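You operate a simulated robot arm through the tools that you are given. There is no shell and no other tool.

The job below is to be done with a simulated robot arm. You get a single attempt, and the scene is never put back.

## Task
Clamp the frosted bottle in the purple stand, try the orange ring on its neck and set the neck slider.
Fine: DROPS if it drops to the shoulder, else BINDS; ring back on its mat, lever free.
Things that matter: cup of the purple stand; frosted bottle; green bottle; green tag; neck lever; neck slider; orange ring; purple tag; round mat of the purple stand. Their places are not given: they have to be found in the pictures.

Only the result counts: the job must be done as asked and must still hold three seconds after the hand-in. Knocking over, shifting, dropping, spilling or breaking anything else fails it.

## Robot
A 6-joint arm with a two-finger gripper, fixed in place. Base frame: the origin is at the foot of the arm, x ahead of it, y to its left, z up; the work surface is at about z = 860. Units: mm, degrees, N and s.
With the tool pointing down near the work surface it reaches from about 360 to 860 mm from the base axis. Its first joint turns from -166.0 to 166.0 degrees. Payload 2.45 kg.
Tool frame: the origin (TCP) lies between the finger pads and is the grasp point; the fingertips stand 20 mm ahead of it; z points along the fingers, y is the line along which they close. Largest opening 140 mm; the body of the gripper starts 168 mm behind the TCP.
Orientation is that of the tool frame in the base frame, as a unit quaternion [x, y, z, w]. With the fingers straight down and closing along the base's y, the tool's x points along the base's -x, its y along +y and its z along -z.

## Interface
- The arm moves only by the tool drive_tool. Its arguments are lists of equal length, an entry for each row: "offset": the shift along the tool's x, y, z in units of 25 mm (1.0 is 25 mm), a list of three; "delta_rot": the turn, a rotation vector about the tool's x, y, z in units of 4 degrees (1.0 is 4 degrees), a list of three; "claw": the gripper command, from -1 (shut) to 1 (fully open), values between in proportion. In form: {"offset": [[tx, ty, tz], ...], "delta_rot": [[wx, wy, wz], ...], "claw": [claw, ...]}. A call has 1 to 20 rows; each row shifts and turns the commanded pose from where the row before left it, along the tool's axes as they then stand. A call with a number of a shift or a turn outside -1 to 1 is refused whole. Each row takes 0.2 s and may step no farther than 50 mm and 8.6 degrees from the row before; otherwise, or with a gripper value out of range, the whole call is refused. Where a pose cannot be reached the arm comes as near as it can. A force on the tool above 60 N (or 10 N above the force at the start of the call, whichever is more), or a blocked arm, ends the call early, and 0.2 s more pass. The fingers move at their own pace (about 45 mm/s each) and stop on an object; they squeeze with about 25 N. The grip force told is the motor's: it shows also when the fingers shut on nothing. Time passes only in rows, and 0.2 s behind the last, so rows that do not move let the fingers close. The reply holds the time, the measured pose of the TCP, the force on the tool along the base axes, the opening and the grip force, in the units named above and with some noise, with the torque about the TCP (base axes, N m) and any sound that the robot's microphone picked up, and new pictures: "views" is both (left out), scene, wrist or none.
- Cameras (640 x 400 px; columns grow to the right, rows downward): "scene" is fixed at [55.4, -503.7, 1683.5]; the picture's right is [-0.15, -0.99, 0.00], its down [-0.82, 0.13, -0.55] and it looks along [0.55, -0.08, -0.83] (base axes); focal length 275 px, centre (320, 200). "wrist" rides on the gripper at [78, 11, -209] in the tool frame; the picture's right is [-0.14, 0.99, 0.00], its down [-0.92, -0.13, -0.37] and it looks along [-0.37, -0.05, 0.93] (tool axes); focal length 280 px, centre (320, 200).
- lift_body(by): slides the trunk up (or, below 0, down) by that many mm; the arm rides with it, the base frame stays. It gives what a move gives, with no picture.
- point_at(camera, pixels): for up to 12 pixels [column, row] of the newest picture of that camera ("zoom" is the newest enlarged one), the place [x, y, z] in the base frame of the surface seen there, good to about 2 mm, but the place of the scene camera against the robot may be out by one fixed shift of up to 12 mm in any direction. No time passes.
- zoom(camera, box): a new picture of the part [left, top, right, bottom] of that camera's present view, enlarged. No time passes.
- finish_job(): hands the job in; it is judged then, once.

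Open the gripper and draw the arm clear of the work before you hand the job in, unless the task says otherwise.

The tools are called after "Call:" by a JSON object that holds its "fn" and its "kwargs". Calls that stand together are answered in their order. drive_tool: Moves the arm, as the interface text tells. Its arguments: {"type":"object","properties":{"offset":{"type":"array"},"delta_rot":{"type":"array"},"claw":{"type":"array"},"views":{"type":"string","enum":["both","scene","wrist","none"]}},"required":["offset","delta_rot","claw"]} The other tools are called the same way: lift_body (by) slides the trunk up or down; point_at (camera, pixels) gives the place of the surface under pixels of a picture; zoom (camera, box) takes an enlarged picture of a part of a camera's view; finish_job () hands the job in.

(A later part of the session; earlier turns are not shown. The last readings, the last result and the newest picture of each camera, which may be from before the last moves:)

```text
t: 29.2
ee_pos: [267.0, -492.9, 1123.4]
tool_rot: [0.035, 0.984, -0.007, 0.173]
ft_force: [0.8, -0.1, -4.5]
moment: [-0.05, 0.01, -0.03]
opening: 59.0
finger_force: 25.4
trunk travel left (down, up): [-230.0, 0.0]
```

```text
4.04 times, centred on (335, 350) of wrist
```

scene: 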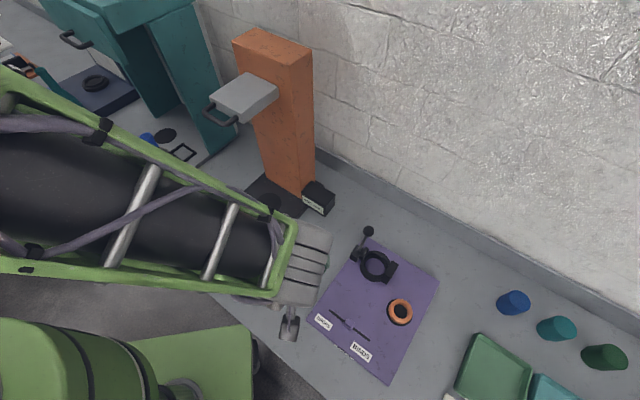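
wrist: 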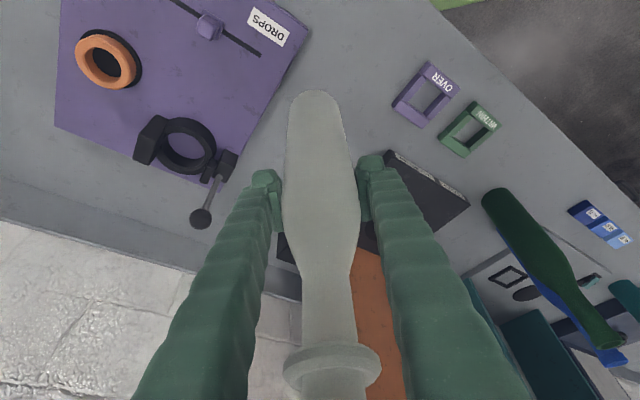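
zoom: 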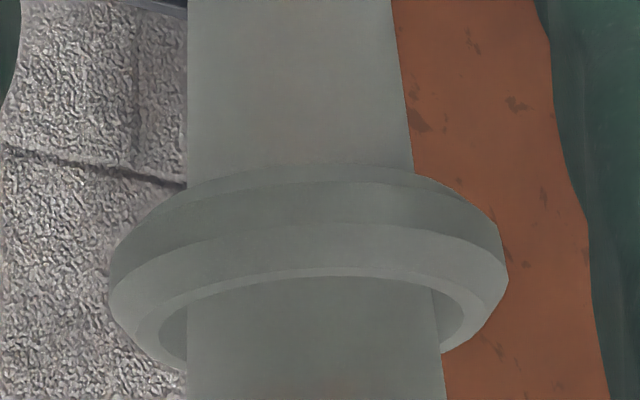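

The zoom shows a hollow-looking collar around the neck, wider than the neck, just below the lip. I check the other bottles and stands in the scene picture for comparison.

Call:
{"fn": "zoom", "kwargs": {"camera": "scene", "box": [0, 40, 160, 140]}}

Call:
{"fn": "zoom", "kwargs": {"camera": "wrist", "box": [450, 160, 639, 380]}}

```text
4.00 times, centred on (80, 90) of scene
```

zoom: 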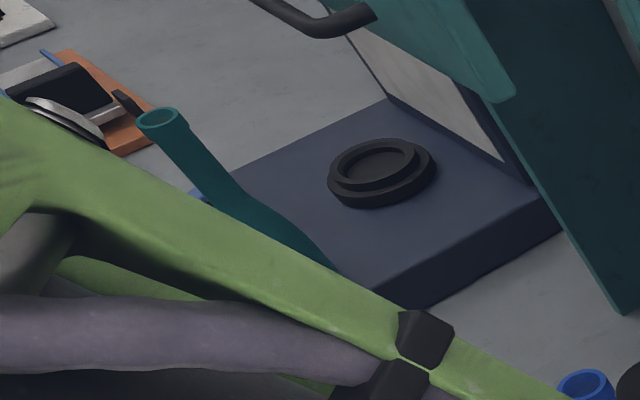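

```text
1.82 times, centred on (544, 270) of wrist
```

zoom: 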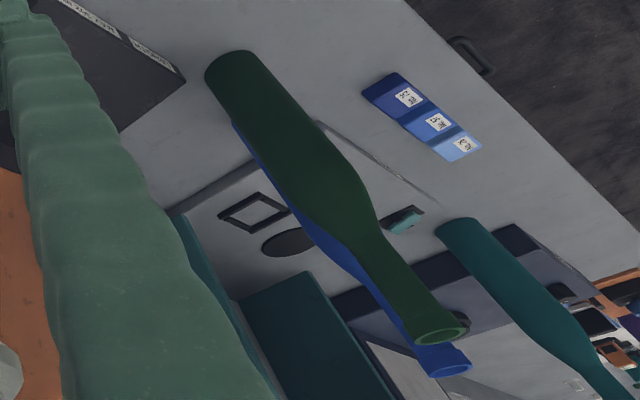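

Only the frosted bottle has such a collar, with a conical lead-in, so the ring will either pass it and fall to the shoulder or stop on it. The bottle axis is within 1 mm of the TCP, so I move it over the cup at (310,-708), keeping its bottom at z≈979.

Call:
{"fn": "drive_tool", "kwargs": {"offset": [[-0.241, -0.94, 0.0884], [-0.241, -0.94, 0.0884], [-0.241, -0.94, 0.0884], [-0.241, -0.94, 0.0884], [-0.241, -0.94, 0.0884], [-0.241, -0.94, 0.0884], [-0.241, -0.94, 0.0884], [-0.241, -0.94, 0.0884], [-0.241, -0.94, 0.0884]], "delta_rot": [[0, 0, 0], [0, 0, 0], [0, 0, 0], [0, 0, 0], [0, 0, 0], [0, 0, 0], [0, 0, 0], [0, 0, 0], [0, 0, 0]], "claw": [-1, -1, -1, -1, -1, -1, -1, -1, -1], "views": "both"}}

```text
t: 31.2
ee_pos: [308.5, -708.7, 1123.1]
tool_rot: [0.035, 0.984, -0.005, 0.173]
ft_force: [0.4, 0.8, -4.0]
moment: [0.01, 0.0, 0.01]
opening: 58.6
finger_force: 24.6
trunk travel left (down, up): [-230.0, 0.0]
```

scene: 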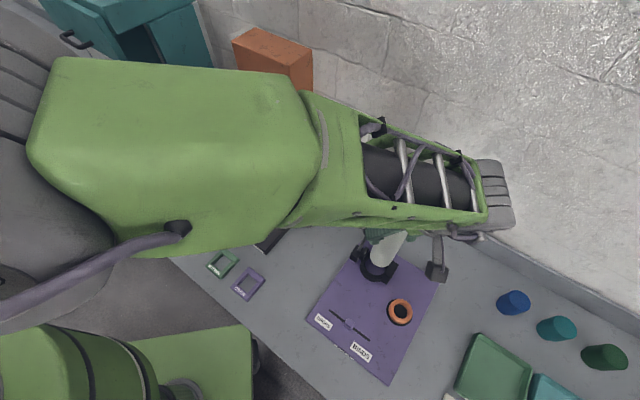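
wrist: 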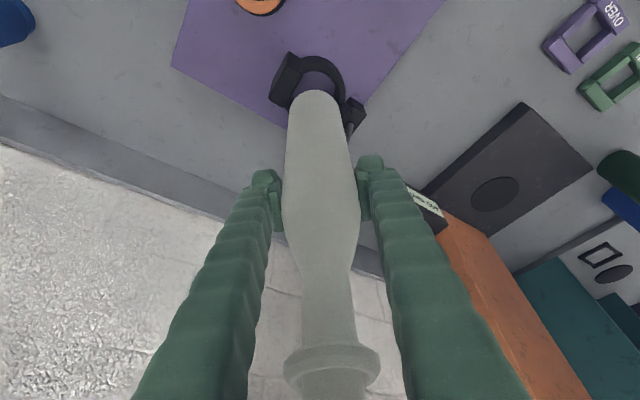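

The bottle is over the cup (wrist px (318,80)). I zoom to check alignment and lever clearance before lowering.

Call:
{"fn": "zoom", "kwargs": {"camera": "wrist", "box": [250, 30, 390, 150]}}

Call:
{"fn": "zoom", "kwargs": {"camera": "scene", "box": [320, 200, 460, 320]}}

```text
3.33 times, centred on (320, 90) of wrist
```

zoom: 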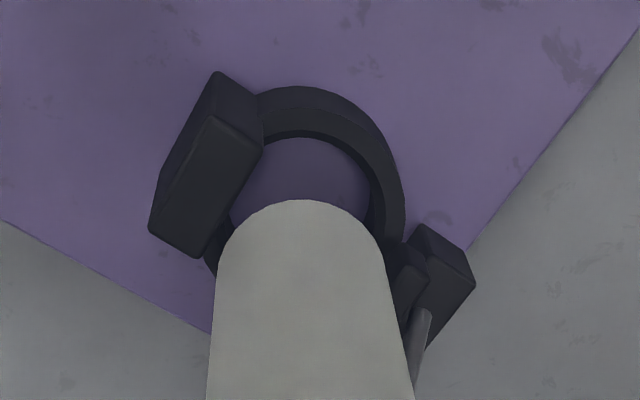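

```text
3.33 times, centred on (390, 260) of scene
```

zoom: 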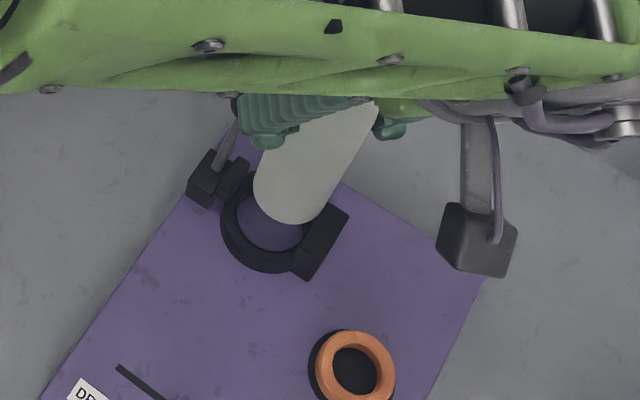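

Alignment looks right. I lower 60 mm so the bottom is just above the rim and check again.

Call:
{"fn": "drive_tool", "kwargs": {"offset": [[0.276, 0, 0.751], [0.276, 0, 0.751], [0.276, 0, 0.751]], "delta_rot": [[0, 0, 0], [0, 0, 0], [0, 0, 0]], "claw": [-1, -1, -1], "views": "both"}}

Call:
{"fn": "zoom", "kwargs": {"camera": "wrist", "box": [250, 40, 390, 160]}}

Call:
{"fn": "zoom", "kwargs": {"camera": "scene", "box": [330, 220, 430, 310]}}

```text
t: 32.0
ee_pos: [307.5, -706.7, 1063.3]
tool_rot: [0.034, 0.984, -0.005, 0.173]
ft_force: [2.3, 2.3, -4.4]
moment: [0.33, -0.39, 0.02]
opening: 58.6
finger_force: 25.2
trunk travel left (down, up): [-230.0, 0.0]
```

scene: 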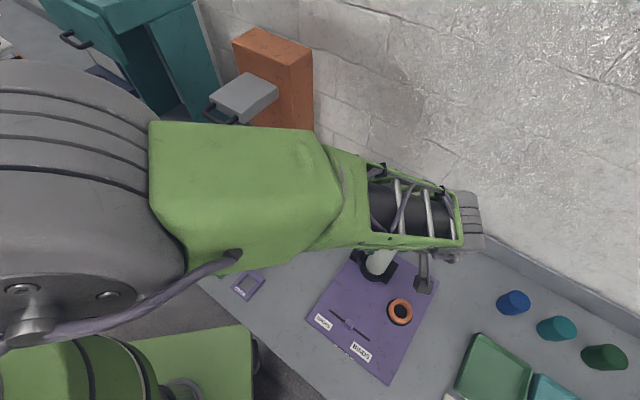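
wrist: 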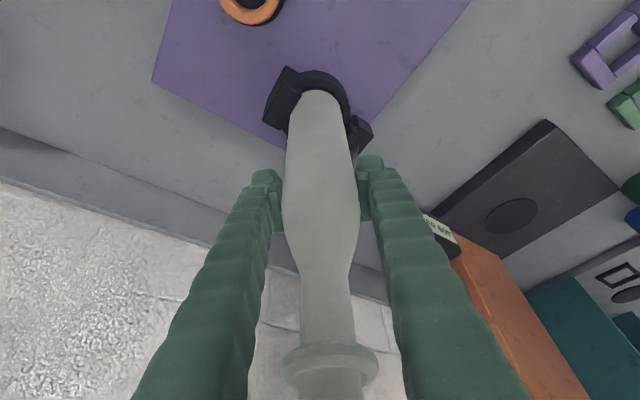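

```text
3.33 times, centred on (320, 100) of wrist
```

zoom: 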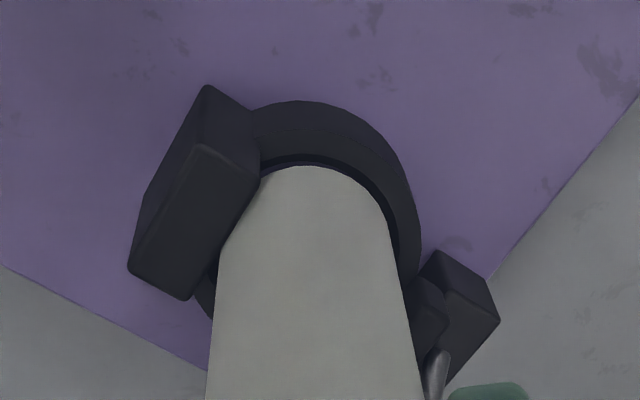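

```text
4.44 times, centred on (380, 265) of scene
```

zoom: 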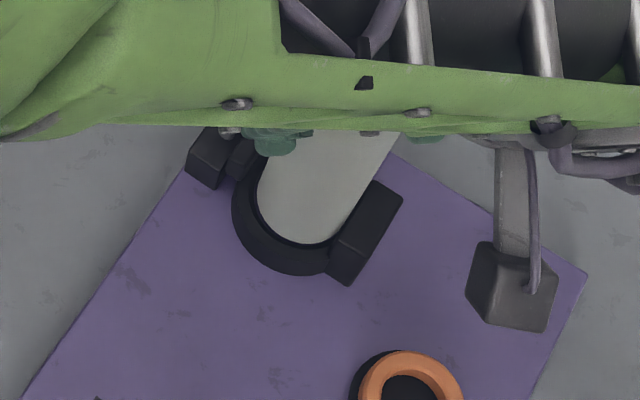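

The force (+2.3,+2.3) with that moment says the bottle's foot touches the fixed jaw. I shift about 3.5 mm away from it, along (+x,+y), and re-read.

Call:
{"fn": "drive_tool", "kwargs": {"offset": [[-0.0876, 0.103, 0.032], [0, 0, 0]], "delta_rot": [[0, 0, 0], [0, 0, 0]], "claw": [-1, -1], "views": "none"}}

Call:
{"fn": "zoom", "kwargs": {"camera": "wrist", "box": [250, 40, 390, 160]}}

```text
t: 32.6
ee_pos: [310.6, -705.8, 1065.3]
tool_rot: [0.035, 0.984, -0.006, 0.174]
ft_force: [-0.5, -0.2, -4.6]
moment: [-0.04, 0.02, 0.02]
opening: 58.7
finger_force: 24.4
trunk travel left (down, up): [-230.0, 0.0]
```

```text
3.33 times, centred on (320, 100) of wrist
```

zoom: 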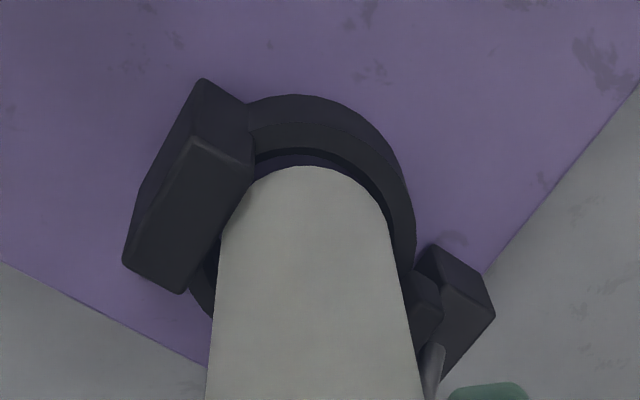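

Contact is gone. I lower 16 mm in small steps and watch the force.

Call:
{"fn": "drive_tool", "kwargs": {"offset": [[0.11, 0, 0.3], [0.11, 0, 0.3]], "delta_rot": [[0, 0, 0], [0, 0, 0]], "claw": [-1, -1], "views": "none"}}

```text
t: 33.2
ee_pos: [311.1, -705.9, 1049.4]
tool_rot: [0.034, 0.984, -0.006, 0.174]
ft_force: [1.6, -1.5, -1.9]
moment: [-0.14, -0.05, 0.03]
opening: 58.5
finger_force: 25.3
trunk travel left (down, up): [-230.0, 0.0]
```

The bottle foot touches the rim on the (-x,+y) side. I raise 6 mm, shift by about (0.7,-2.1) and lower again.

Call:
{"fn": "drive_tool", "kwargs": {"offset": [[-0.083, 0, -0.225], [-0.032, -0.082, 0.012], [0.083, 0, 0.225]], "delta_rot": [[0, 0, 0], [0, 0, 0], [0, 0, 0]], "claw": [-1, -1, -1], "views": "none"}}

```text
t: 34.0
ee_pos: [311.5, -708.5, 1047.9]
tool_rot: [0.035, 0.984, -0.006, 0.173]
ft_force: [-1.0, 0.0, -4.6]
moment: [-0.04, -0.03, 0.02]
opening: 58.7
finger_force: 24.8
trunk travel left (down, up): [-230.0, 0.0]
```

No contact now at bottom z≈903, inside the rim. I keep lowering in small steps.

Call:
{"fn": "drive_tool", "kwargs": {"offset": [[0.083, 0, 0.225], [0.083, 0, 0.225]], "delta_rot": [[0, 0, 0], [0, 0, 0]], "claw": [-1, -1], "views": "none"}}

```text
t: 34.6
ee_pos: [310.4, -707.2, 1035.7]
tool_rot: [0.034, 0.984, -0.006, 0.173]
ft_force: [0.1, -1.0, -3.2]
moment: [0.04, 0.0, -0.01]
opening: 58.7
finger_force: 24.8
trunk travel left (down, up): [-230.0, 0.0]
```

The readings remain clean at z≈1036 (bottom ≈891). I lower another 7 mm in small steps until it seats.

Call:
{"fn": "drive_tool", "kwargs": {"offset": [[0.055, 0, 0.15], [0.041, 0, 0.113]], "delta_rot": [[0, 0, 0], [0, 0, 0]], "claw": [-1, -1], "views": "none"}}

```text
t: 35.2
ee_pos: [310.8, -707.1, 1029.8]
tool_rot: [0.034, 0.984, -0.006, 0.174]
ft_force: [-0.8, 0.3, -2.6]
moment: [0.04, 0.05, 0.01]
opening: 58.5
finger_force: 25.2
trunk travel left (down, up): [-230.0, 0.0]
```

The weight reading dropped slightly to 2.6 N. I lower 2 mm steps more to confirm seating.

Call:
{"fn": "drive_tool", "kwargs": {"offset": [[0.0276, 0, 0.075], [0.0276, 0, 0.075], [0, 0, 0]], "delta_rot": [[0, 0, 0], [0, 0, 0], [0, 0, 0]], "claw": [-1, -1, -1], "views": "wrist"}}

Call:
{"fn": "zoom", "kwargs": {"camera": "wrist", "box": [250, 50, 390, 170]}}

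```text
t: 36.0
ee_pos: [311.3, -706.8, 1028.8]
tool_rot: [0.034, 0.984, -0.008, 0.175]
ft_force: [1.2, 3.0, 26.3]
moment: [0.03, 0.22, 0.03]
opening: 58.8
finger_force: 24.9
trunk travel left (down, up): [-230.0, 0.0]
```

wrist: 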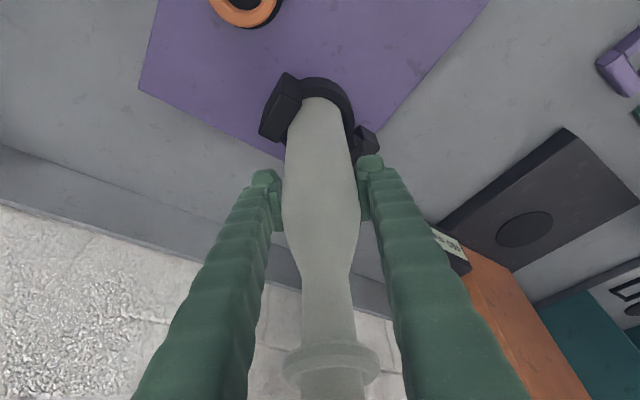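

```text
3.33 times, centred on (320, 110) of wrist
```

zoom: 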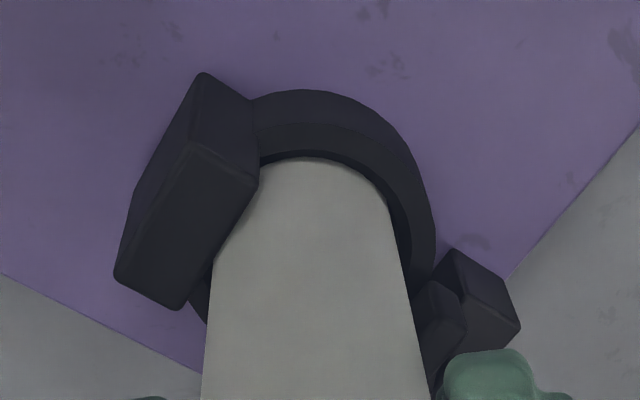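

Fz rose to +26 N: the bottle stands on the cup floor, inside the rim. I ease up 2.5 mm and then open the fingers partly to release it.

Call:
{"fn": "drive_tool", "kwargs": {"offset": [[-0.0345, 0, -0.094], [0, 0, 0]], "delta_rot": [[0, 0, 0], [0, 0, 0]], "claw": [-1, -1], "views": "none"}}

```text
t: 36.6
ee_pos: [311.3, -708.4, 1027.1]
tool_rot: [0.034, 0.984, -0.007, 0.174]
ft_force: [4.2, -2.0, 17.0]
moment: [-0.2, -0.47, -0.07]
opening: 58.8
finger_force: 24.8
trunk travel left (down, up): [-230.0, 0.0]
```

There is still 17 N of press; I ease up another 3 mm.

Call:
{"fn": "drive_tool", "kwargs": {"offset": [[-0.041, 0, -0.113], [0, 0, 0]], "delta_rot": [[0, 0, 0], [0, 0, 0]], "claw": [-1, -1], "views": "none"}}

```text
t: 37.2
ee_pos: [310.9, -705.4, 1027.7]
tool_rot: [0.034, 0.984, -0.004, 0.173]
ft_force: [-0.4, -1.9, -1.5]
moment: [-0.3, -0.01, 0.02]
opening: 58.7
finger_force: 25.7
trunk travel left (down, up): [-230.0, 0.0]
```

The load is nearly zero now. I open the fingers to about 90 mm to let go.

Call:
{"fn": "drive_tool", "kwargs": {"offset": [[0, 0, 0], [0, 0, 0], [0, 0, 0], [0, 0, 0]], "delta_rot": [[0, 0, 0], [0, 0, 0], [0, 0, 0], [0, 0, 0]], "claw": [-0.1, 0.1, 0.286, 0.286], "views": "both"}}

Call:
{"fn": "zoom", "kwargs": {"camera": "wrist", "box": [250, 50, 390, 170]}}

```text
t: 38.2
ee_pos: [310.8, -706.7, 1031.5]
tool_rot: [0.035, 0.984, -0.006, 0.173]
ft_force: [-0.1, -0.4, 0.1]
moment: [0.01, 0.02, 0.03]
opening: 90.0
finger_force: 0.0
trunk travel left (down, up): [-230.0, 0.0]
```

scene: 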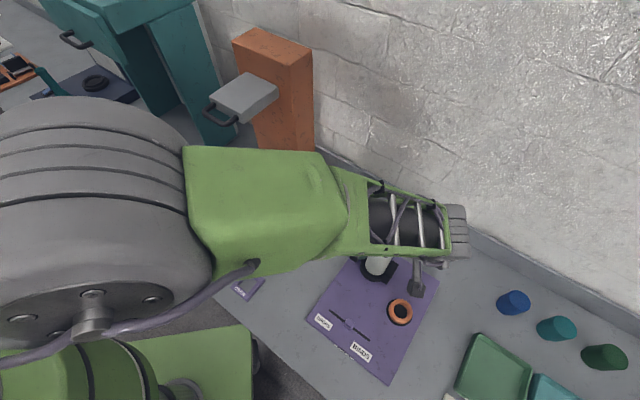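
wrist: 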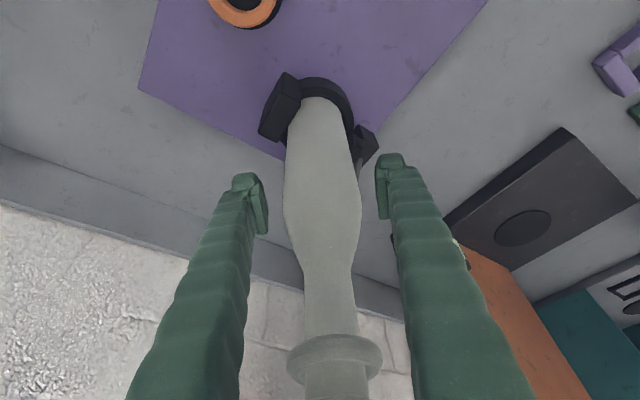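

```text
3.33 times, centred on (320, 110) of wrist
```

zoom: 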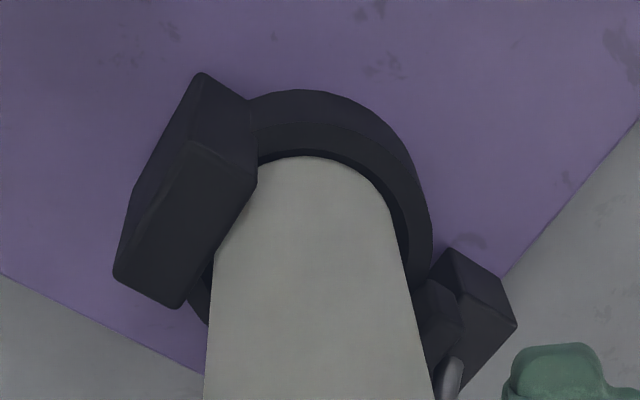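

The bottle stands free in the cup (wrist px (320,150)). I back the open fingers away along -x by 100 mm, perpendicular to the closing line, then look.

Call:
{"fn": "drive_tool", "kwargs": {"offset": [[0.939, 0, -0.345], [0.939, 0, -0.345], [0.939, 0, -0.345], [0.939, 0, -0.345], [0.939, 0, -0.345]], "delta_rot": [[0, 0, 0], [0, 0, 0], [0, 0, 0], [0, 0, 0], [0, 0, 0]], "claw": [0.286, 0.286, 0.286, 0.286, 0.286], "views": "both"}}

Call:
{"fn": "zoom", "kwargs": {"camera": "wrist", "box": [260, 120, 420, 320]}}

```text
t: 39.4
ee_pos: [185.9, -698.2, 1031.6]
tool_rot: [0.034, 0.984, -0.005, 0.174]
ft_force: [0.4, 0.8, 0.0]
moment: [-0.03, -0.01, 0.04]
opening: 90.1
finger_force: 0.1
trunk travel left (down, up): [-230.0, 0.0]
```

scene: 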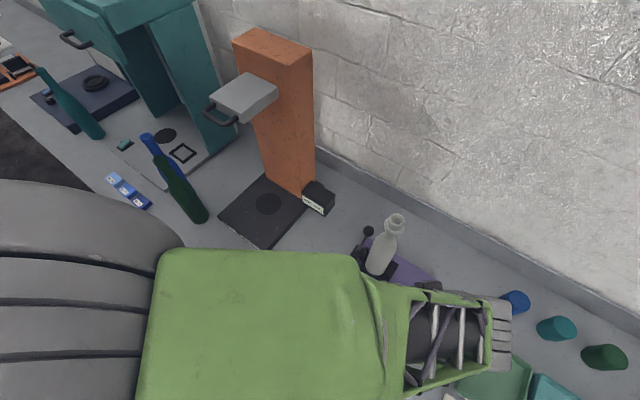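
wrist: 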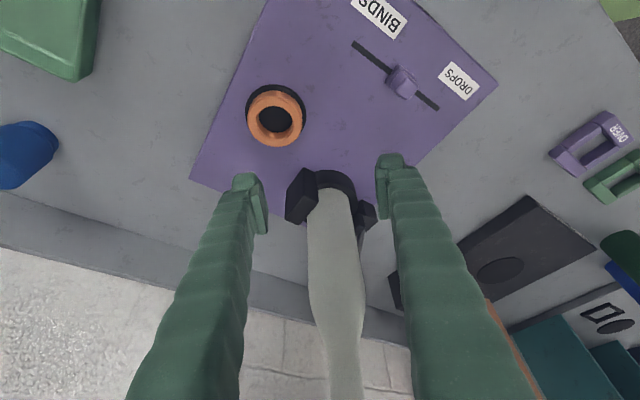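

```text
2.00 times, centred on (340, 220) of wrist
```

zoom: 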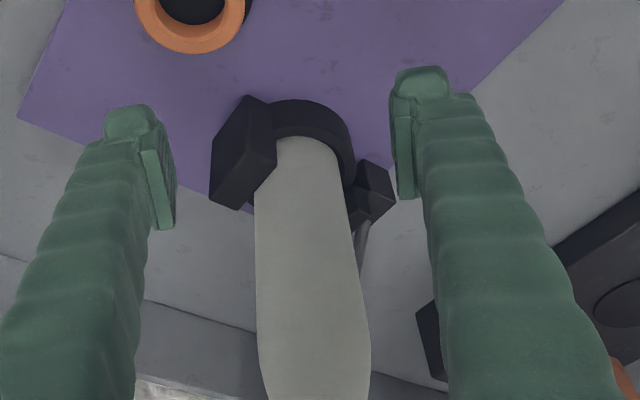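

The bottle stands in the cup by itself. For the lever I want the fingers to close along the lever's swing with the camera on the far side from the bottle, so first I take off the tilt and rise.

Call:
{"fn": "drive_tool", "kwargs": {"offset": [[0, 0, 0], [0, 0, 0], [0, 0, 0], [0, 0, 0], [0, 0, 0], [0, 0.5, -0.9], [0, 0.5, -0.9], [0, 0.5, -0.9], [0, 0.5, -0.9], [0, 0.5, -0.9], [0, 0.5, -0.9], [0, 0, -0.9], [0, 0, -0.9]], "delta_rot": [[0, 1, 0], [0, 1, 0], [0, 1, 0], [0, 1, 0], [0, 1, 0], [0, 0, 0], [0, 0, 0], [0, 0, 0], [0, 0, 0], [0, 0, 0], [0, 0, 0], [0, 0, 0], [0, 0, 0]], "claw": [0.286, 0.286, 0.286, 0.286, 0.286, 0.286, 0.286, 0.286, 0.286, 0.286, 0.286, 0.286, 0.286], "views": "wrist"}}

Call:
{"fn": "drive_tool", "kwargs": {"offset": [[0, 0, 0], [0, 0, 0], [0, 0, 0], [0, 0, 0], [0, 0, 0], [0, 0, 0], [0, 0, 0], [0, 0, 0], [0, 0, 0], [0, 0, 0], [0, 0, 0], [0, 0, 0], [0, 0, 0], [0, 0, 0], [0, 0, 0], [0, 0, 0], [0, 0, 0], [0, 0, 0], [0, 0, 0], [0, 0, 0]], "delta_rot": [[0, 0, 1], [0, 0, 1], [0, 0, 1], [0, 0, 1], [0, 0, 1], [0, 0, 1], [0, 0, 1], [0, 0, 1], [0, 0, 1], [0, 0, 1], [0, 0, 1], [0, 0, 1], [0, 0, 1], [0, 0, 1], [0, 0, 1], [0, 0, 1], [0, 0, 1], [0, 0, 1], [0, 0, 1], [0, 0, 1]], "claw": [0.286, 0.286, 0.286, 0.286, 0.286, 0.286, 0.286, 0.286, 0.286, 0.286, 0.286, 0.286, 0.286, 0.286, 0.286, 0.286, 0.286, 0.286, 0.286, 0.286], "views": "both"}}

```text
t: 42.2
ee_pos: [191.3, -622.6, 1211.9]
tool_rot: [0.034, 0.999, 0.0, 0.0]
ft_force: [0.5, -0.2, 0.1]
moment: [-0.01, 0.0, -0.01]
opening: 90.0
finger_force: 0.1
trunk travel left (down, up): [-230.0, 0.0]
```

wrist: 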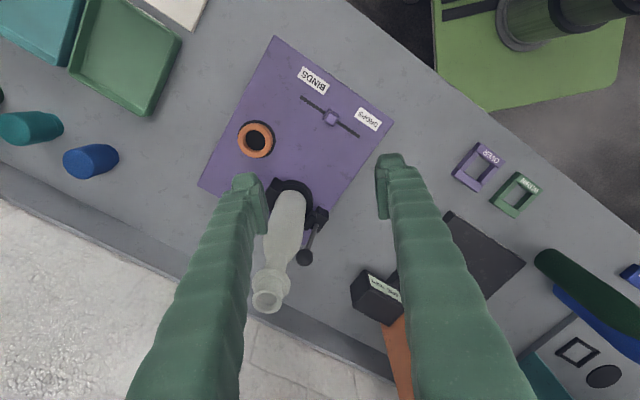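

```text
t: 46.4
ee_pos: [191.2, -624.0, 1211.9]
tool_rot: [0.669, 0.743, 0.001, 0.0]
ft_force: [0.5, 0.1, 0.4]
moment: [-0.02, 0.01, 0.02]
opening: 90.0
finger_force: 0.1
trunk travel left (down, up): [-230.0, 0.0]
```

scene: 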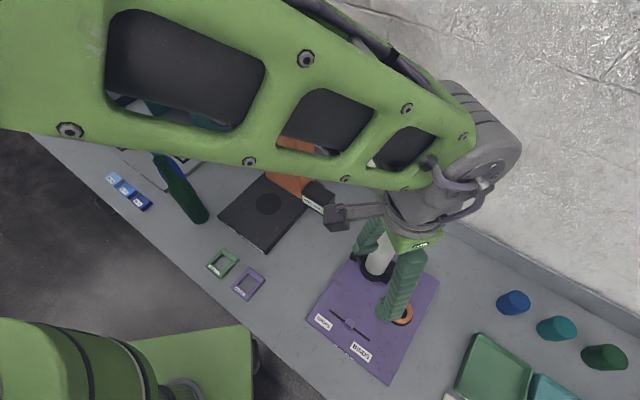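
wrist: 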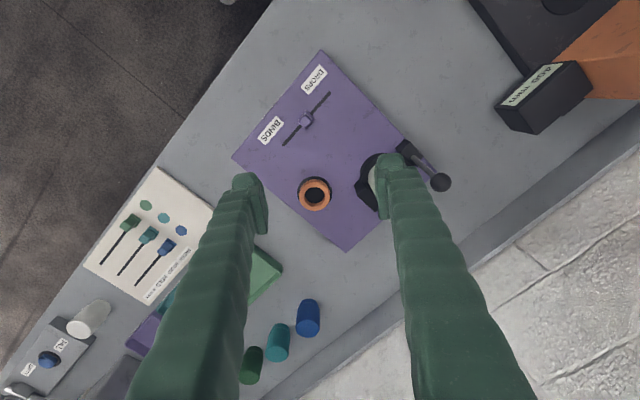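

Rotation is going smoothly. I turn the remaining 52° to line up the closing axis with the lever's swing.

Call:
{"fn": "drive_tool", "kwargs": {"offset": [[0, 0, 0], [0, 0, 0], [0, 0, 0], [0, 0, 0], [0, 0, 0], [0, 0, 0], [0, 0, 0], [0, 0, 0], [0, 0, 0], [0, 0, 0], [0, 0, 0], [0, 0, 0], [0, 0, 0]], "delta_rot": [[0, 0, 1], [0, 0, 1], [0, 0, 1], [0, 0, 1], [0, 0, 1], [0, 0, 1], [0, 0, 1], [0, 0, 1], [0, 0, 1], [0, 0, 1], [0, 0, 1], [0, 0, 1], [0, 0, 1]], "claw": [0.286, 0.286, 0.286, 0.286, 0.286, 0.286, 0.286, 0.286, 0.286, 0.286, 0.286, 0.286, 0.286], "views": "both"}}

```text
t: 49.2
ee_pos: [190.7, -623.5, 1211.6]
tool_rot: [0.927, 0.375, 0.0, 0.0]
ft_force: [-0.9, -0.1, 0.2]
moment: [0.02, 0.0, -0.02]
opening: 90.4
finger_force: 0.1
trunk travel left (down, up): [-230.0, 0.0]
```

scene: 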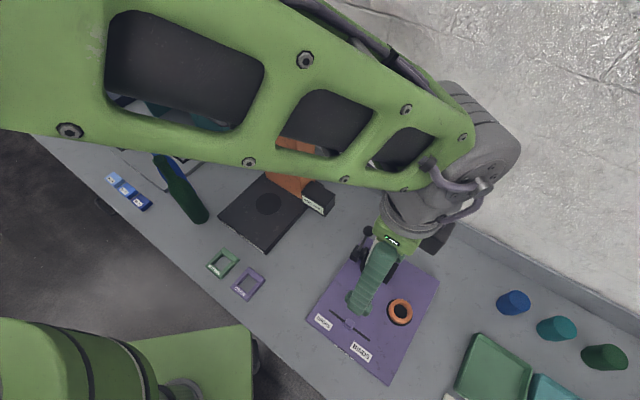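
wrist: 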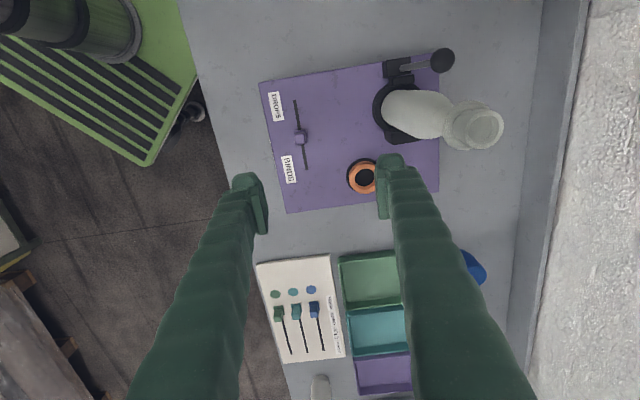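

The camera now looks along -u; the lever runs from (400,70) to the ball at (442,60), and the bottle lip is at (480,127). I zoom to measure the lever and bottle.

Call:
{"fn": "zoom", "kwargs": {"camera": "wrist", "box": [360, 30, 520, 160]}}

Call:
{"fn": "point_at", "kwargs": {"camera": "wrist", "pixels": [[442, 60], [436, 62], [448, 56], [420, 66], [410, 68], [400, 72], [390, 66], [393, 80], [480, 120], [495, 128], [478, 145], [462, 127]]}}

```text
3.08 times, centred on (440, 95) of wrist
```

zoom: 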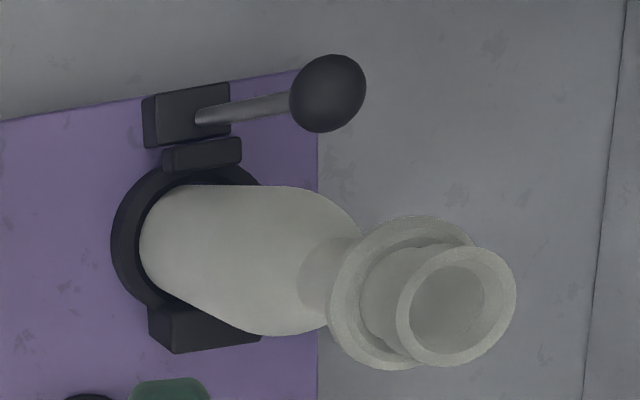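

```text
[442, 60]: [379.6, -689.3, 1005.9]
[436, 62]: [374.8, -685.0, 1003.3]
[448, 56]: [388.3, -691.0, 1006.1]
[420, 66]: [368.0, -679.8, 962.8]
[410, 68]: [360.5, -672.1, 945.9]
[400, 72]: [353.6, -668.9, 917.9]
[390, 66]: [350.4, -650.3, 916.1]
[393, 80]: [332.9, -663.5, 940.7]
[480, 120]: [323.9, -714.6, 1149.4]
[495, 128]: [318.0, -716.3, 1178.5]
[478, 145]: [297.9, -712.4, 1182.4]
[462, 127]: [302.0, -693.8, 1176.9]
```

The lever leans about 34° towards +v with its ball (radius ≈16) centred near (382,-694,991). I lean the tool 8° so its upper part stays clear of the bottle, and go round the bottle to above the lever at z≈1230.

Call:
{"fn": "drive_tool", "kwargs": {"offset": [[0, 0, 0], [0, 0, 0], [0.911, 0.183, -0.277], [0.911, 0.183, -0.277], [0.911, 0.183, -0.277], [0.911, 0.183, -0.277], [0.911, 0.183, -0.277], [-0.132, 0.933, 0.0185], [-0.132, 0.933, 0.0185], [-0.132, 0.933, 0.0185], [-0.132, 0.933, 0.0185], [-0.132, 0.933, 0.0185], [-0.132, 0.933, 0.0185]], "delta_rot": [[0, -1, 0], [0, -1, 0], [0, 0, 0], [0, 0, 0], [0, 0, 0], [0, 0, 0], [0, 0, 0], [0, 0, 0], [0, 0, 0], [0, 0, 0], [0, 0, 0], [0, 0, 0], [0, 0, 0]], "claw": [0.286, 0.286, 0.286, 0.286, 0.286, 0.286, 0.286, 0.286, 0.286, 0.286, 0.286, 0.286, 0.286], "views": "both"}}

```text
t: 52.0
ee_pos: [376.0, -673.8, 1227.7]
tool_rot: [0.925, 0.375, -0.064, 0.024]
ft_force: [-0.7, -0.2, 0.4]
moment: [0.02, 0.02, -0.02]
opening: 90.0
finger_force: 0.1
trunk travel left (down, up): [-230.0, 0.0]
```

scene: 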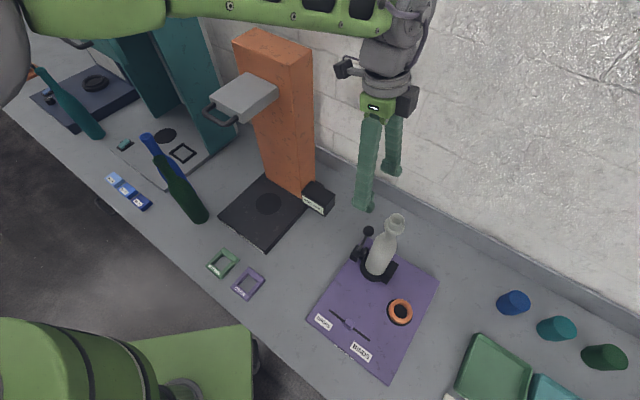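
wrist: 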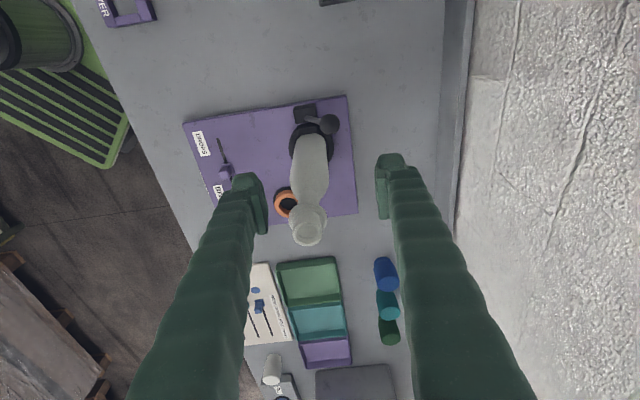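

The gripper is clear behind the lever with the ball between the two finger lines. I descend to z≈1000 so the fingers straddle the lever ball.

Call:
{"fn": "drive_tool", "kwargs": {"offset": [[0.109, -0.008, 0.904], [0.109, -0.008, 0.904], [0.109, -0.008, 0.904], [0.109, -0.008, 0.904], [0.109, -0.008, 0.904], [0.109, -0.008, 0.904], [0.109, -0.008, 0.904], [0.109, -0.008, 0.904], [0.109, -0.008, 0.904], [0.109, -0.008, 0.904]], "delta_rot": [[0, 0, 0], [0, 0, 0], [0, 0, 0], [0, 0, 0], [0, 0, 0], [0, 0, 0], [0, 0, 0], [0, 0, 0], [0, 0, 0], [0, 0, 0]], "claw": [0.286, 0.286, 0.286, 0.286, 0.286, 0.286, 0.286, 0.286, 0.286, 0.286], "views": "both"}}

Call:
{"fn": "zoom", "kwargs": {"camera": "scene", "box": [320, 170, 460, 310]}}

```text
t: 54.2
ee_pos: [370.0, -675.7, 1000.8]
tool_rot: [0.925, 0.373, -0.064, 0.026]
ft_force: [0.5, -0.5, -0.3]
moment: [0.01, 0.01, 0.03]
opening: 90.1
finger_force: 0.1
trunk travel left (down, up): [-230.0, 0.0]
```

scene: 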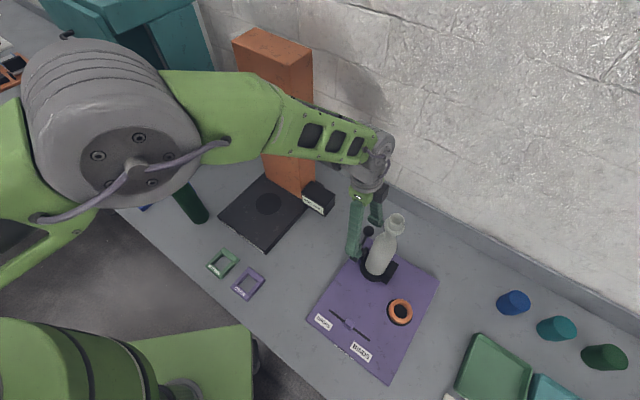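
wrist: 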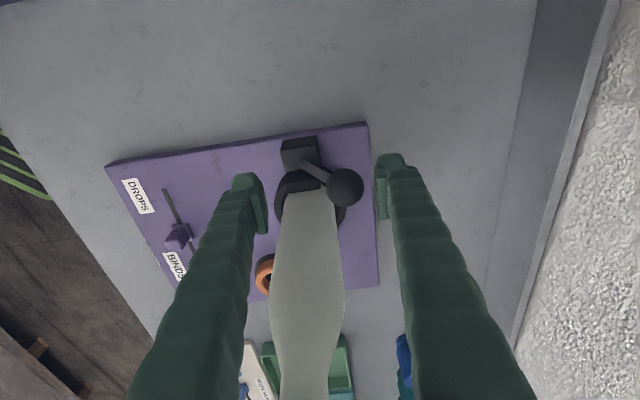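

```text
2.86 times, centred on (390, 240) of scene
```

zoom: 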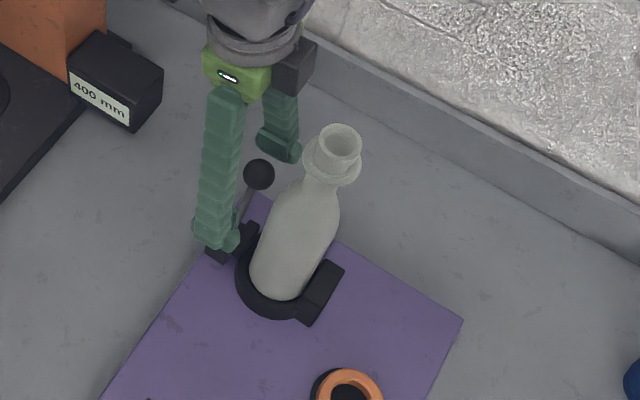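

The ball sits between the fingers (wrist px (345,187)). I push towards -v (tool -y) by 15 mm in small steps and read the force.

Call:
{"fn": "drive_tool", "kwargs": {"offset": [[0, -0.3, 0], [0, -0.3, 0], [0, -0.2, 0]], "delta_rot": [[0, 0, 0], [0, 0, 0], [0, 0, 0]], "claw": [0.286, 0.286, 0.286], "views": "wrist"}}

```text
t: 55.0
ee_pos: [355.4, -660.7, 1001.8]
tool_rot: [0.925, 0.373, -0.065, 0.026]
ft_force: [0.3, -0.3, -0.6]
moment: [0.06, 0.01, -0.03]
opening: 90.5
finger_force: 0.6
trunk travel left (down, up): [-230.0, 0.0]
```

wrist: 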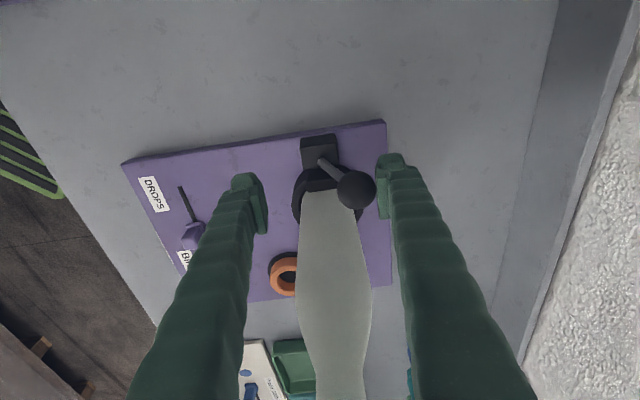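

The right finger is just reaching the ball (px (372,188)). I continue pushing in the same direction in steps of 6 mm.

Call:
{"fn": "drive_tool", "kwargs": {"offset": [[0, -0.25, 0], [0, -0.25, 0], [0, -0.25, 0]], "delta_rot": [[0, 0, 0], [0, 0, 0], [0, 0, 0]], "claw": [0.286, 0.286, 0.286], "views": "wrist"}}

```text
t: 55.8
ee_pos: [343.9, -646.9, 1001.7]
tool_rot: [0.925, 0.374, -0.064, 0.027]
ft_force: [-0.9, 1.0, -0.3]
moment: [0.04, -0.02, -0.03]
opening: 90.0
finger_force: 0.1
trunk travel left (down, up): [-230.0, 0.0]
```

wrist: 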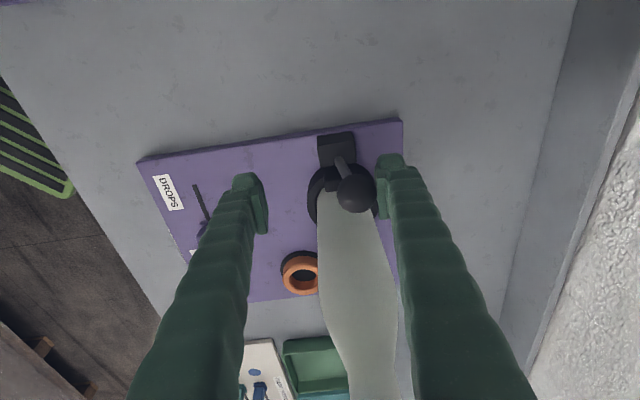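

The lever swings freely with about 1 N. I keep pushing the same way.

Call:
{"fn": "drive_tool", "kwargs": {"offset": [[0, -0.3, 0], [0, -0.3, 0], [0, -0.3, 0], [0, -0.3, 0]], "delta_rot": [[0, 0, 0], [0, 0, 0], [0, 0, 0], [0, 0, 0]], "claw": [0.286, 0.286, 0.286, 0.286], "views": "wrist"}}

```text
t: 56.8
ee_pos: [322.8, -625.5, 1002.0]
tool_rot: [0.925, 0.373, -0.065, 0.026]
ft_force: [-0.7, -0.5, -0.2]
moment: [-0.04, -0.02, -0.02]
opening: 89.8
finger_force: 0.0
trunk travel left (down, up): [-230.0, 0.0]
```

wrist: 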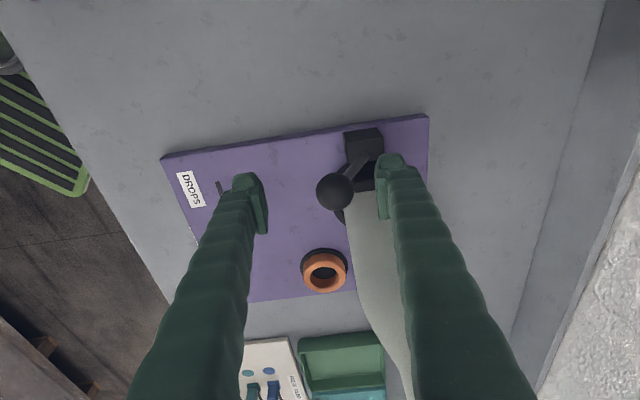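

The lever has gone over centre and swung ahead to the other side (ball at (335,190), off the finger). I zoom to check the jaw and ball position.

Call:
{"fn": "zoom", "kwargs": {"camera": "wrist", "box": [290, 110, 430, 260]}}

Call:
{"fn": "point_at", "kwargs": {"camera": "wrist", "pixels": [[335, 190], [352, 170], [345, 180], [362, 160], [362, 135], [368, 185], [355, 210], [360, 190]]}}

```text
2.67 times, centred on (360, 185) of wrist
```

zoom: 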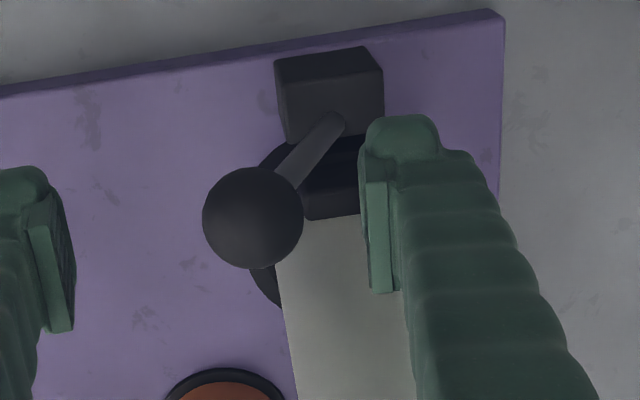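

```text
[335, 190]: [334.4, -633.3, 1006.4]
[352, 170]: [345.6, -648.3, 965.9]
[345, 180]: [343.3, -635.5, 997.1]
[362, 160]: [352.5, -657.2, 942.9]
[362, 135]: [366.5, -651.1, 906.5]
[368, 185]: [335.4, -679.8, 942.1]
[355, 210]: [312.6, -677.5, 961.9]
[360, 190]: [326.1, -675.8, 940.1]
```

The jaw top now reaches the bottle (its edge moved in by ~4 mm) and the ball lies near v≈-36. I push a little further, gently, to make sure the lever is fully at its stop.

Call:
{"fn": "drive_tool", "kwargs": {"offset": [[0, -0.25, 0], [0, -0.2, 0], [0, -0.1, 0]], "delta_rot": [[0, 0, 0], [0, 0, 0], [0, 0, 0]], "claw": [0.286, 0.286, 0.286], "views": "wrist"}}

```text
t: 57.6
ee_pos: [312.3, -614.6, 1002.3]
tool_rot: [0.925, 0.374, -0.065, 0.027]
ft_force: [-0.3, 0.2, 0.4]
moment: [-0.01, -0.02, 0.01]
opening: 89.9
finger_force: 0.1
trunk travel left (down, up): [-230.0, 0.0]
```

wrist: 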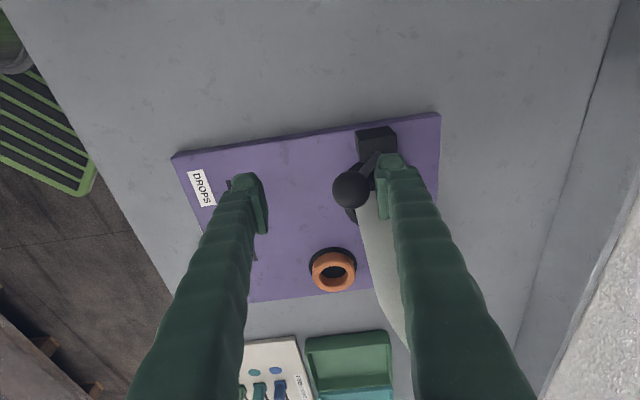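

The finger is now near the ball again (gap ~7 px). I go on in 3 mm steps to feel the stop.

Call:
{"fn": "drive_tool", "kwargs": {"offset": [[0, -0.12, 0], [0, -0.1, 0]], "delta_rot": [[0, 0, 0], [0, 0, 0]], "claw": [0.286, 0.286], "views": "none"}}

Call:
{"fn": "drive_tool", "kwargs": {"offset": [[0, -0.1, 0]], "delta_rot": [[0, 0, 0]], "claw": [0.286], "views": "wrist"}}

```text
t: 58.2
ee_pos: [310.0, -611.7, 1001.3]
tool_rot: [0.925, 0.374, -0.065, 0.026]
ft_force: [0.1, -0.7, -0.5]
moment: [-0.01, 0.02, 0.01]
opening: 90.7
finger_force: 0.4
trunk travel left (down, up): [-230.0, 0.0]
```

```text
t: 58.6
ee_pos: [308.1, -609.5, 1001.6]
tool_rot: [0.925, 0.374, -0.065, 0.027]
ft_force: [2.4, -1.7, -1.3]
moment: [0.02, -0.01, 0.04]
opening: 92.0
finger_force: 1.3
trunk travel left (down, up): [-230.0, 0.0]
```

wrist: 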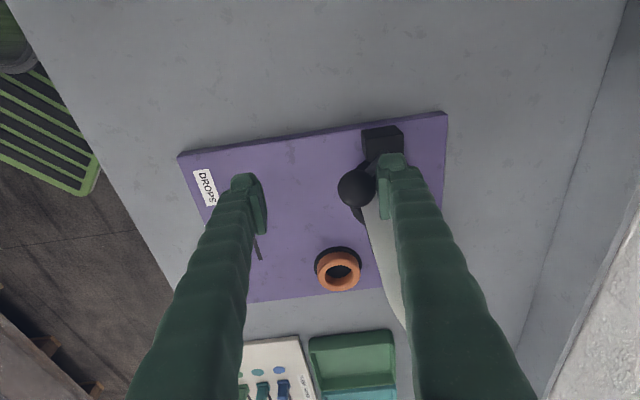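

Reaction of about 3 N back along +v: the lever is at its clamped stop. I back off 6 mm and rise straight up to z≈1240.

Call:
{"fn": "drive_tool", "kwargs": {"offset": [[0, 0.25, 0], [-0.133, 0, -0.95], [-0.133, 0, -0.95], [-0.133, 0, -0.95], [-0.133, 0, -0.95], [-0.133, 0, -0.95], [-0.133, 0, -0.95], [-0.133, 0, -0.95], [-0.133, 0, -0.95], [-0.133, 0, -0.95], [-0.133, 0, -0.95]], "delta_rot": [[0, 0, 0], [0, 0, 0], [0, 0, 0], [0, 0, 0], [0, 0, 0], [0, 0, 0], [0, 0, 0], [0, 0, 0], [0, 0, 0], [0, 0, 0], [0, 0, 0]], "claw": [0.286, 0.286, 0.286, 0.286, 0.286, 0.286, 0.286, 0.286, 0.286, 0.286, 0.286], "views": "both"}}

Call:
{"fn": "zoom", "kwargs": {"camera": "scene", "box": [300, 190, 460, 330]}}

Call:
{"fn": "zoom", "kwargs": {"camera": "wrist", "box": [260, 60, 420, 260]}}

```text
t: 61.0
ee_pos: [310.6, -613.4, 1242.9]
tool_rot: [0.925, 0.374, -0.064, 0.026]
ft_force: [0.3, 0.8, 0.2]
moment: [-0.01, 0.0, -0.01]
opening: 90.1
finger_force: 0.1
trunk travel left (down, up): [-230.0, 0.0]
```

scene: 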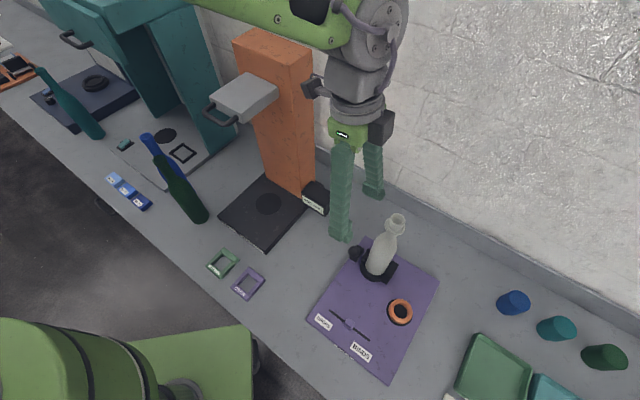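
wrist: 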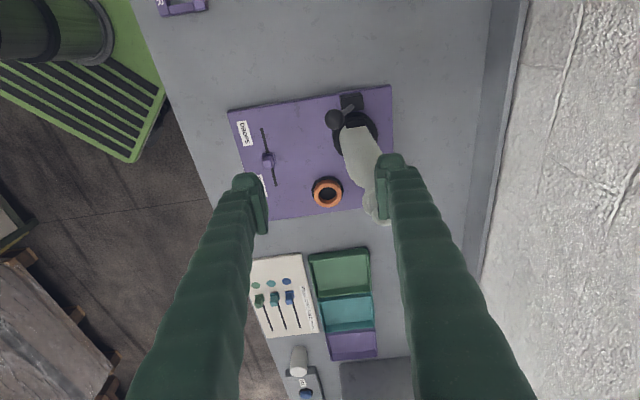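

```text
2.86 times, centred on (380, 260) of scene
```

zoom: 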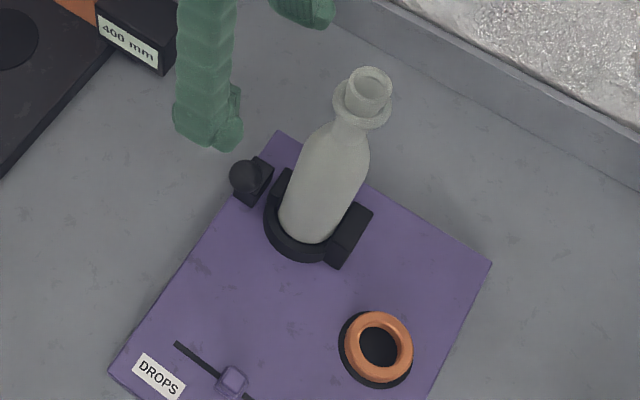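

```text
2.00 times, centred on (340, 160) of wrist
```

zoom: 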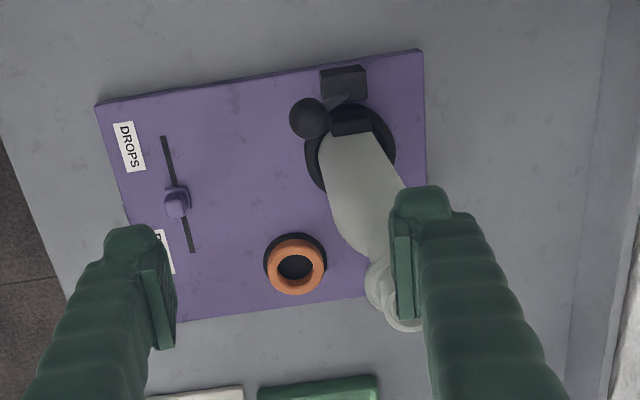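

Clamped: the jaw has left the lever block and presses the bottle. I measure the ring again from here with points on its top and the mat.

Call:
{"fn": "zoom", "kwargs": {"camera": "wrist", "box": [300, 165, 356, 215]}}

```text
8.00 times, centred on (328, 190) of wrist
```

zoom: 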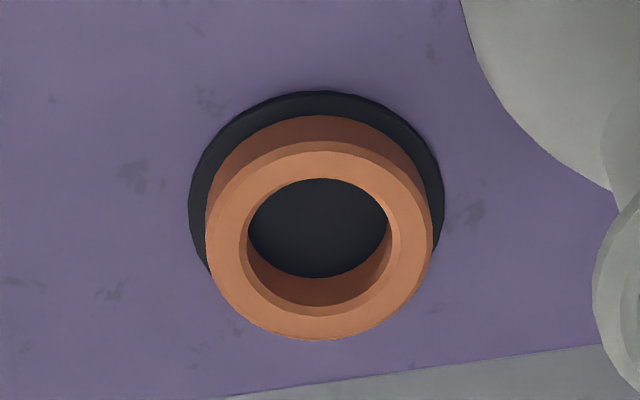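

I measure the four sides of the ring's top rim and the mat's edge.

Call:
{"fn": "point_at", "kwargs": {"camera": "zoom", "pixels": [[226, 240], [416, 240], [320, 162], [320, 325], [255, 180], [385, 180], [255, 300], [385, 300], [210, 180], [320, 100], [437, 220], [320, 230]]}}

```text
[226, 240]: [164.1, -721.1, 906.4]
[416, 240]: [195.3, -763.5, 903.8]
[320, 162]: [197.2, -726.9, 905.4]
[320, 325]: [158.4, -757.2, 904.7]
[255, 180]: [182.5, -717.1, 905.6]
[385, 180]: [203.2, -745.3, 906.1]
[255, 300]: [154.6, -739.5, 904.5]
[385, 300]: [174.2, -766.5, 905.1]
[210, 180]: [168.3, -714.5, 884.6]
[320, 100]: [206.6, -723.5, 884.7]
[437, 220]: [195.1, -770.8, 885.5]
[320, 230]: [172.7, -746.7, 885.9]
```

The ring centre is about (178,-742). I take off the lean and move 185 mm along -u at z≈1243, above the bottle's lip, to get over the ring.

Call:
{"fn": "drive_tool", "kwargs": {"offset": [[0, 0, 0], [0, 0, 0], [-0.925, 0.003, 0], [-0.925, 0.003, 0], [-0.925, 0.003, 0], [-0.925, 0.003, 0], [-0.925, 0.003, 0], [-0.925, 0.003, 0], [-0.925, 0.003, 0], [-0.925, 0.003, 0]], "delta_rot": [[0, 1, 0], [0, 1, 0], [0, 0, 0], [0, 0, 0], [0, 0, 0], [0, 0, 0], [0, 0, 0], [0, 0, 0], [0, 0, 0], [0, 0, 0]], "claw": [0.286, 0.286, 0.286, 0.286, 0.286, 0.286, 0.286, 0.286, 0.286, 0.286], "views": "both"}}

Call:
{"fn": "lift_body", "kwargs": {"by": -55}}

```text
t: 63.2
ee_pos: [179.8, -744.9, 1241.6]
tool_rot: [0.927, 0.375, 0.0, 0.0]
ft_force: [0.3, -0.6, 0.3]
moment: [0.03, -0.05, -0.02]
opening: 89.9
finger_force: 0.0
trunk travel left (down, up): [-230.0, 0.0]
```

scene: 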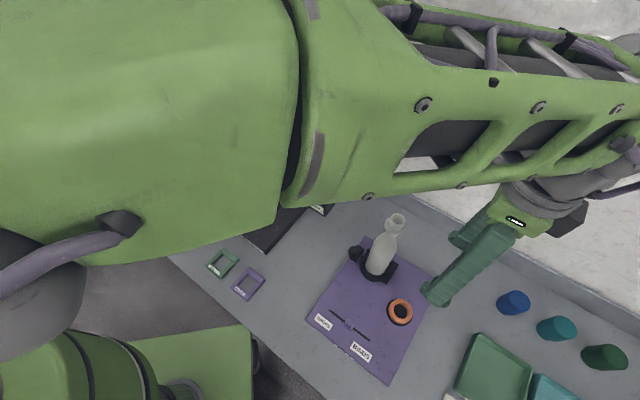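
wrist: 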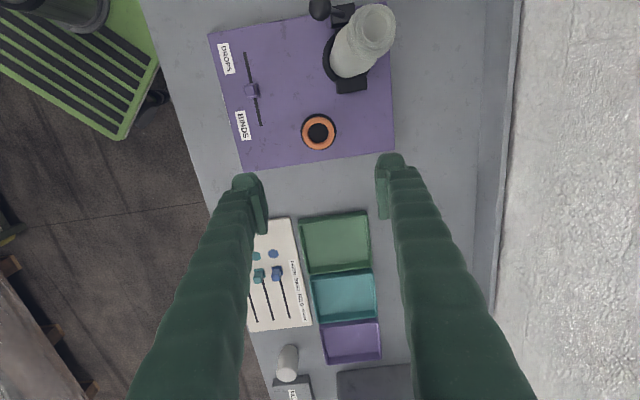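

```text
t: 64.1
ee_pos: [178.6, -743.5, 1187.1]
tool_rot: [0.927, 0.375, 0.0, 0.0]
ft_force: [0.2, -0.6, -0.3]
moment: [0.0, -0.02, 0.0]
opening: 89.7
finger_force: 0.0
trunk travel left (down, up): [-175.0, 55.0]
```

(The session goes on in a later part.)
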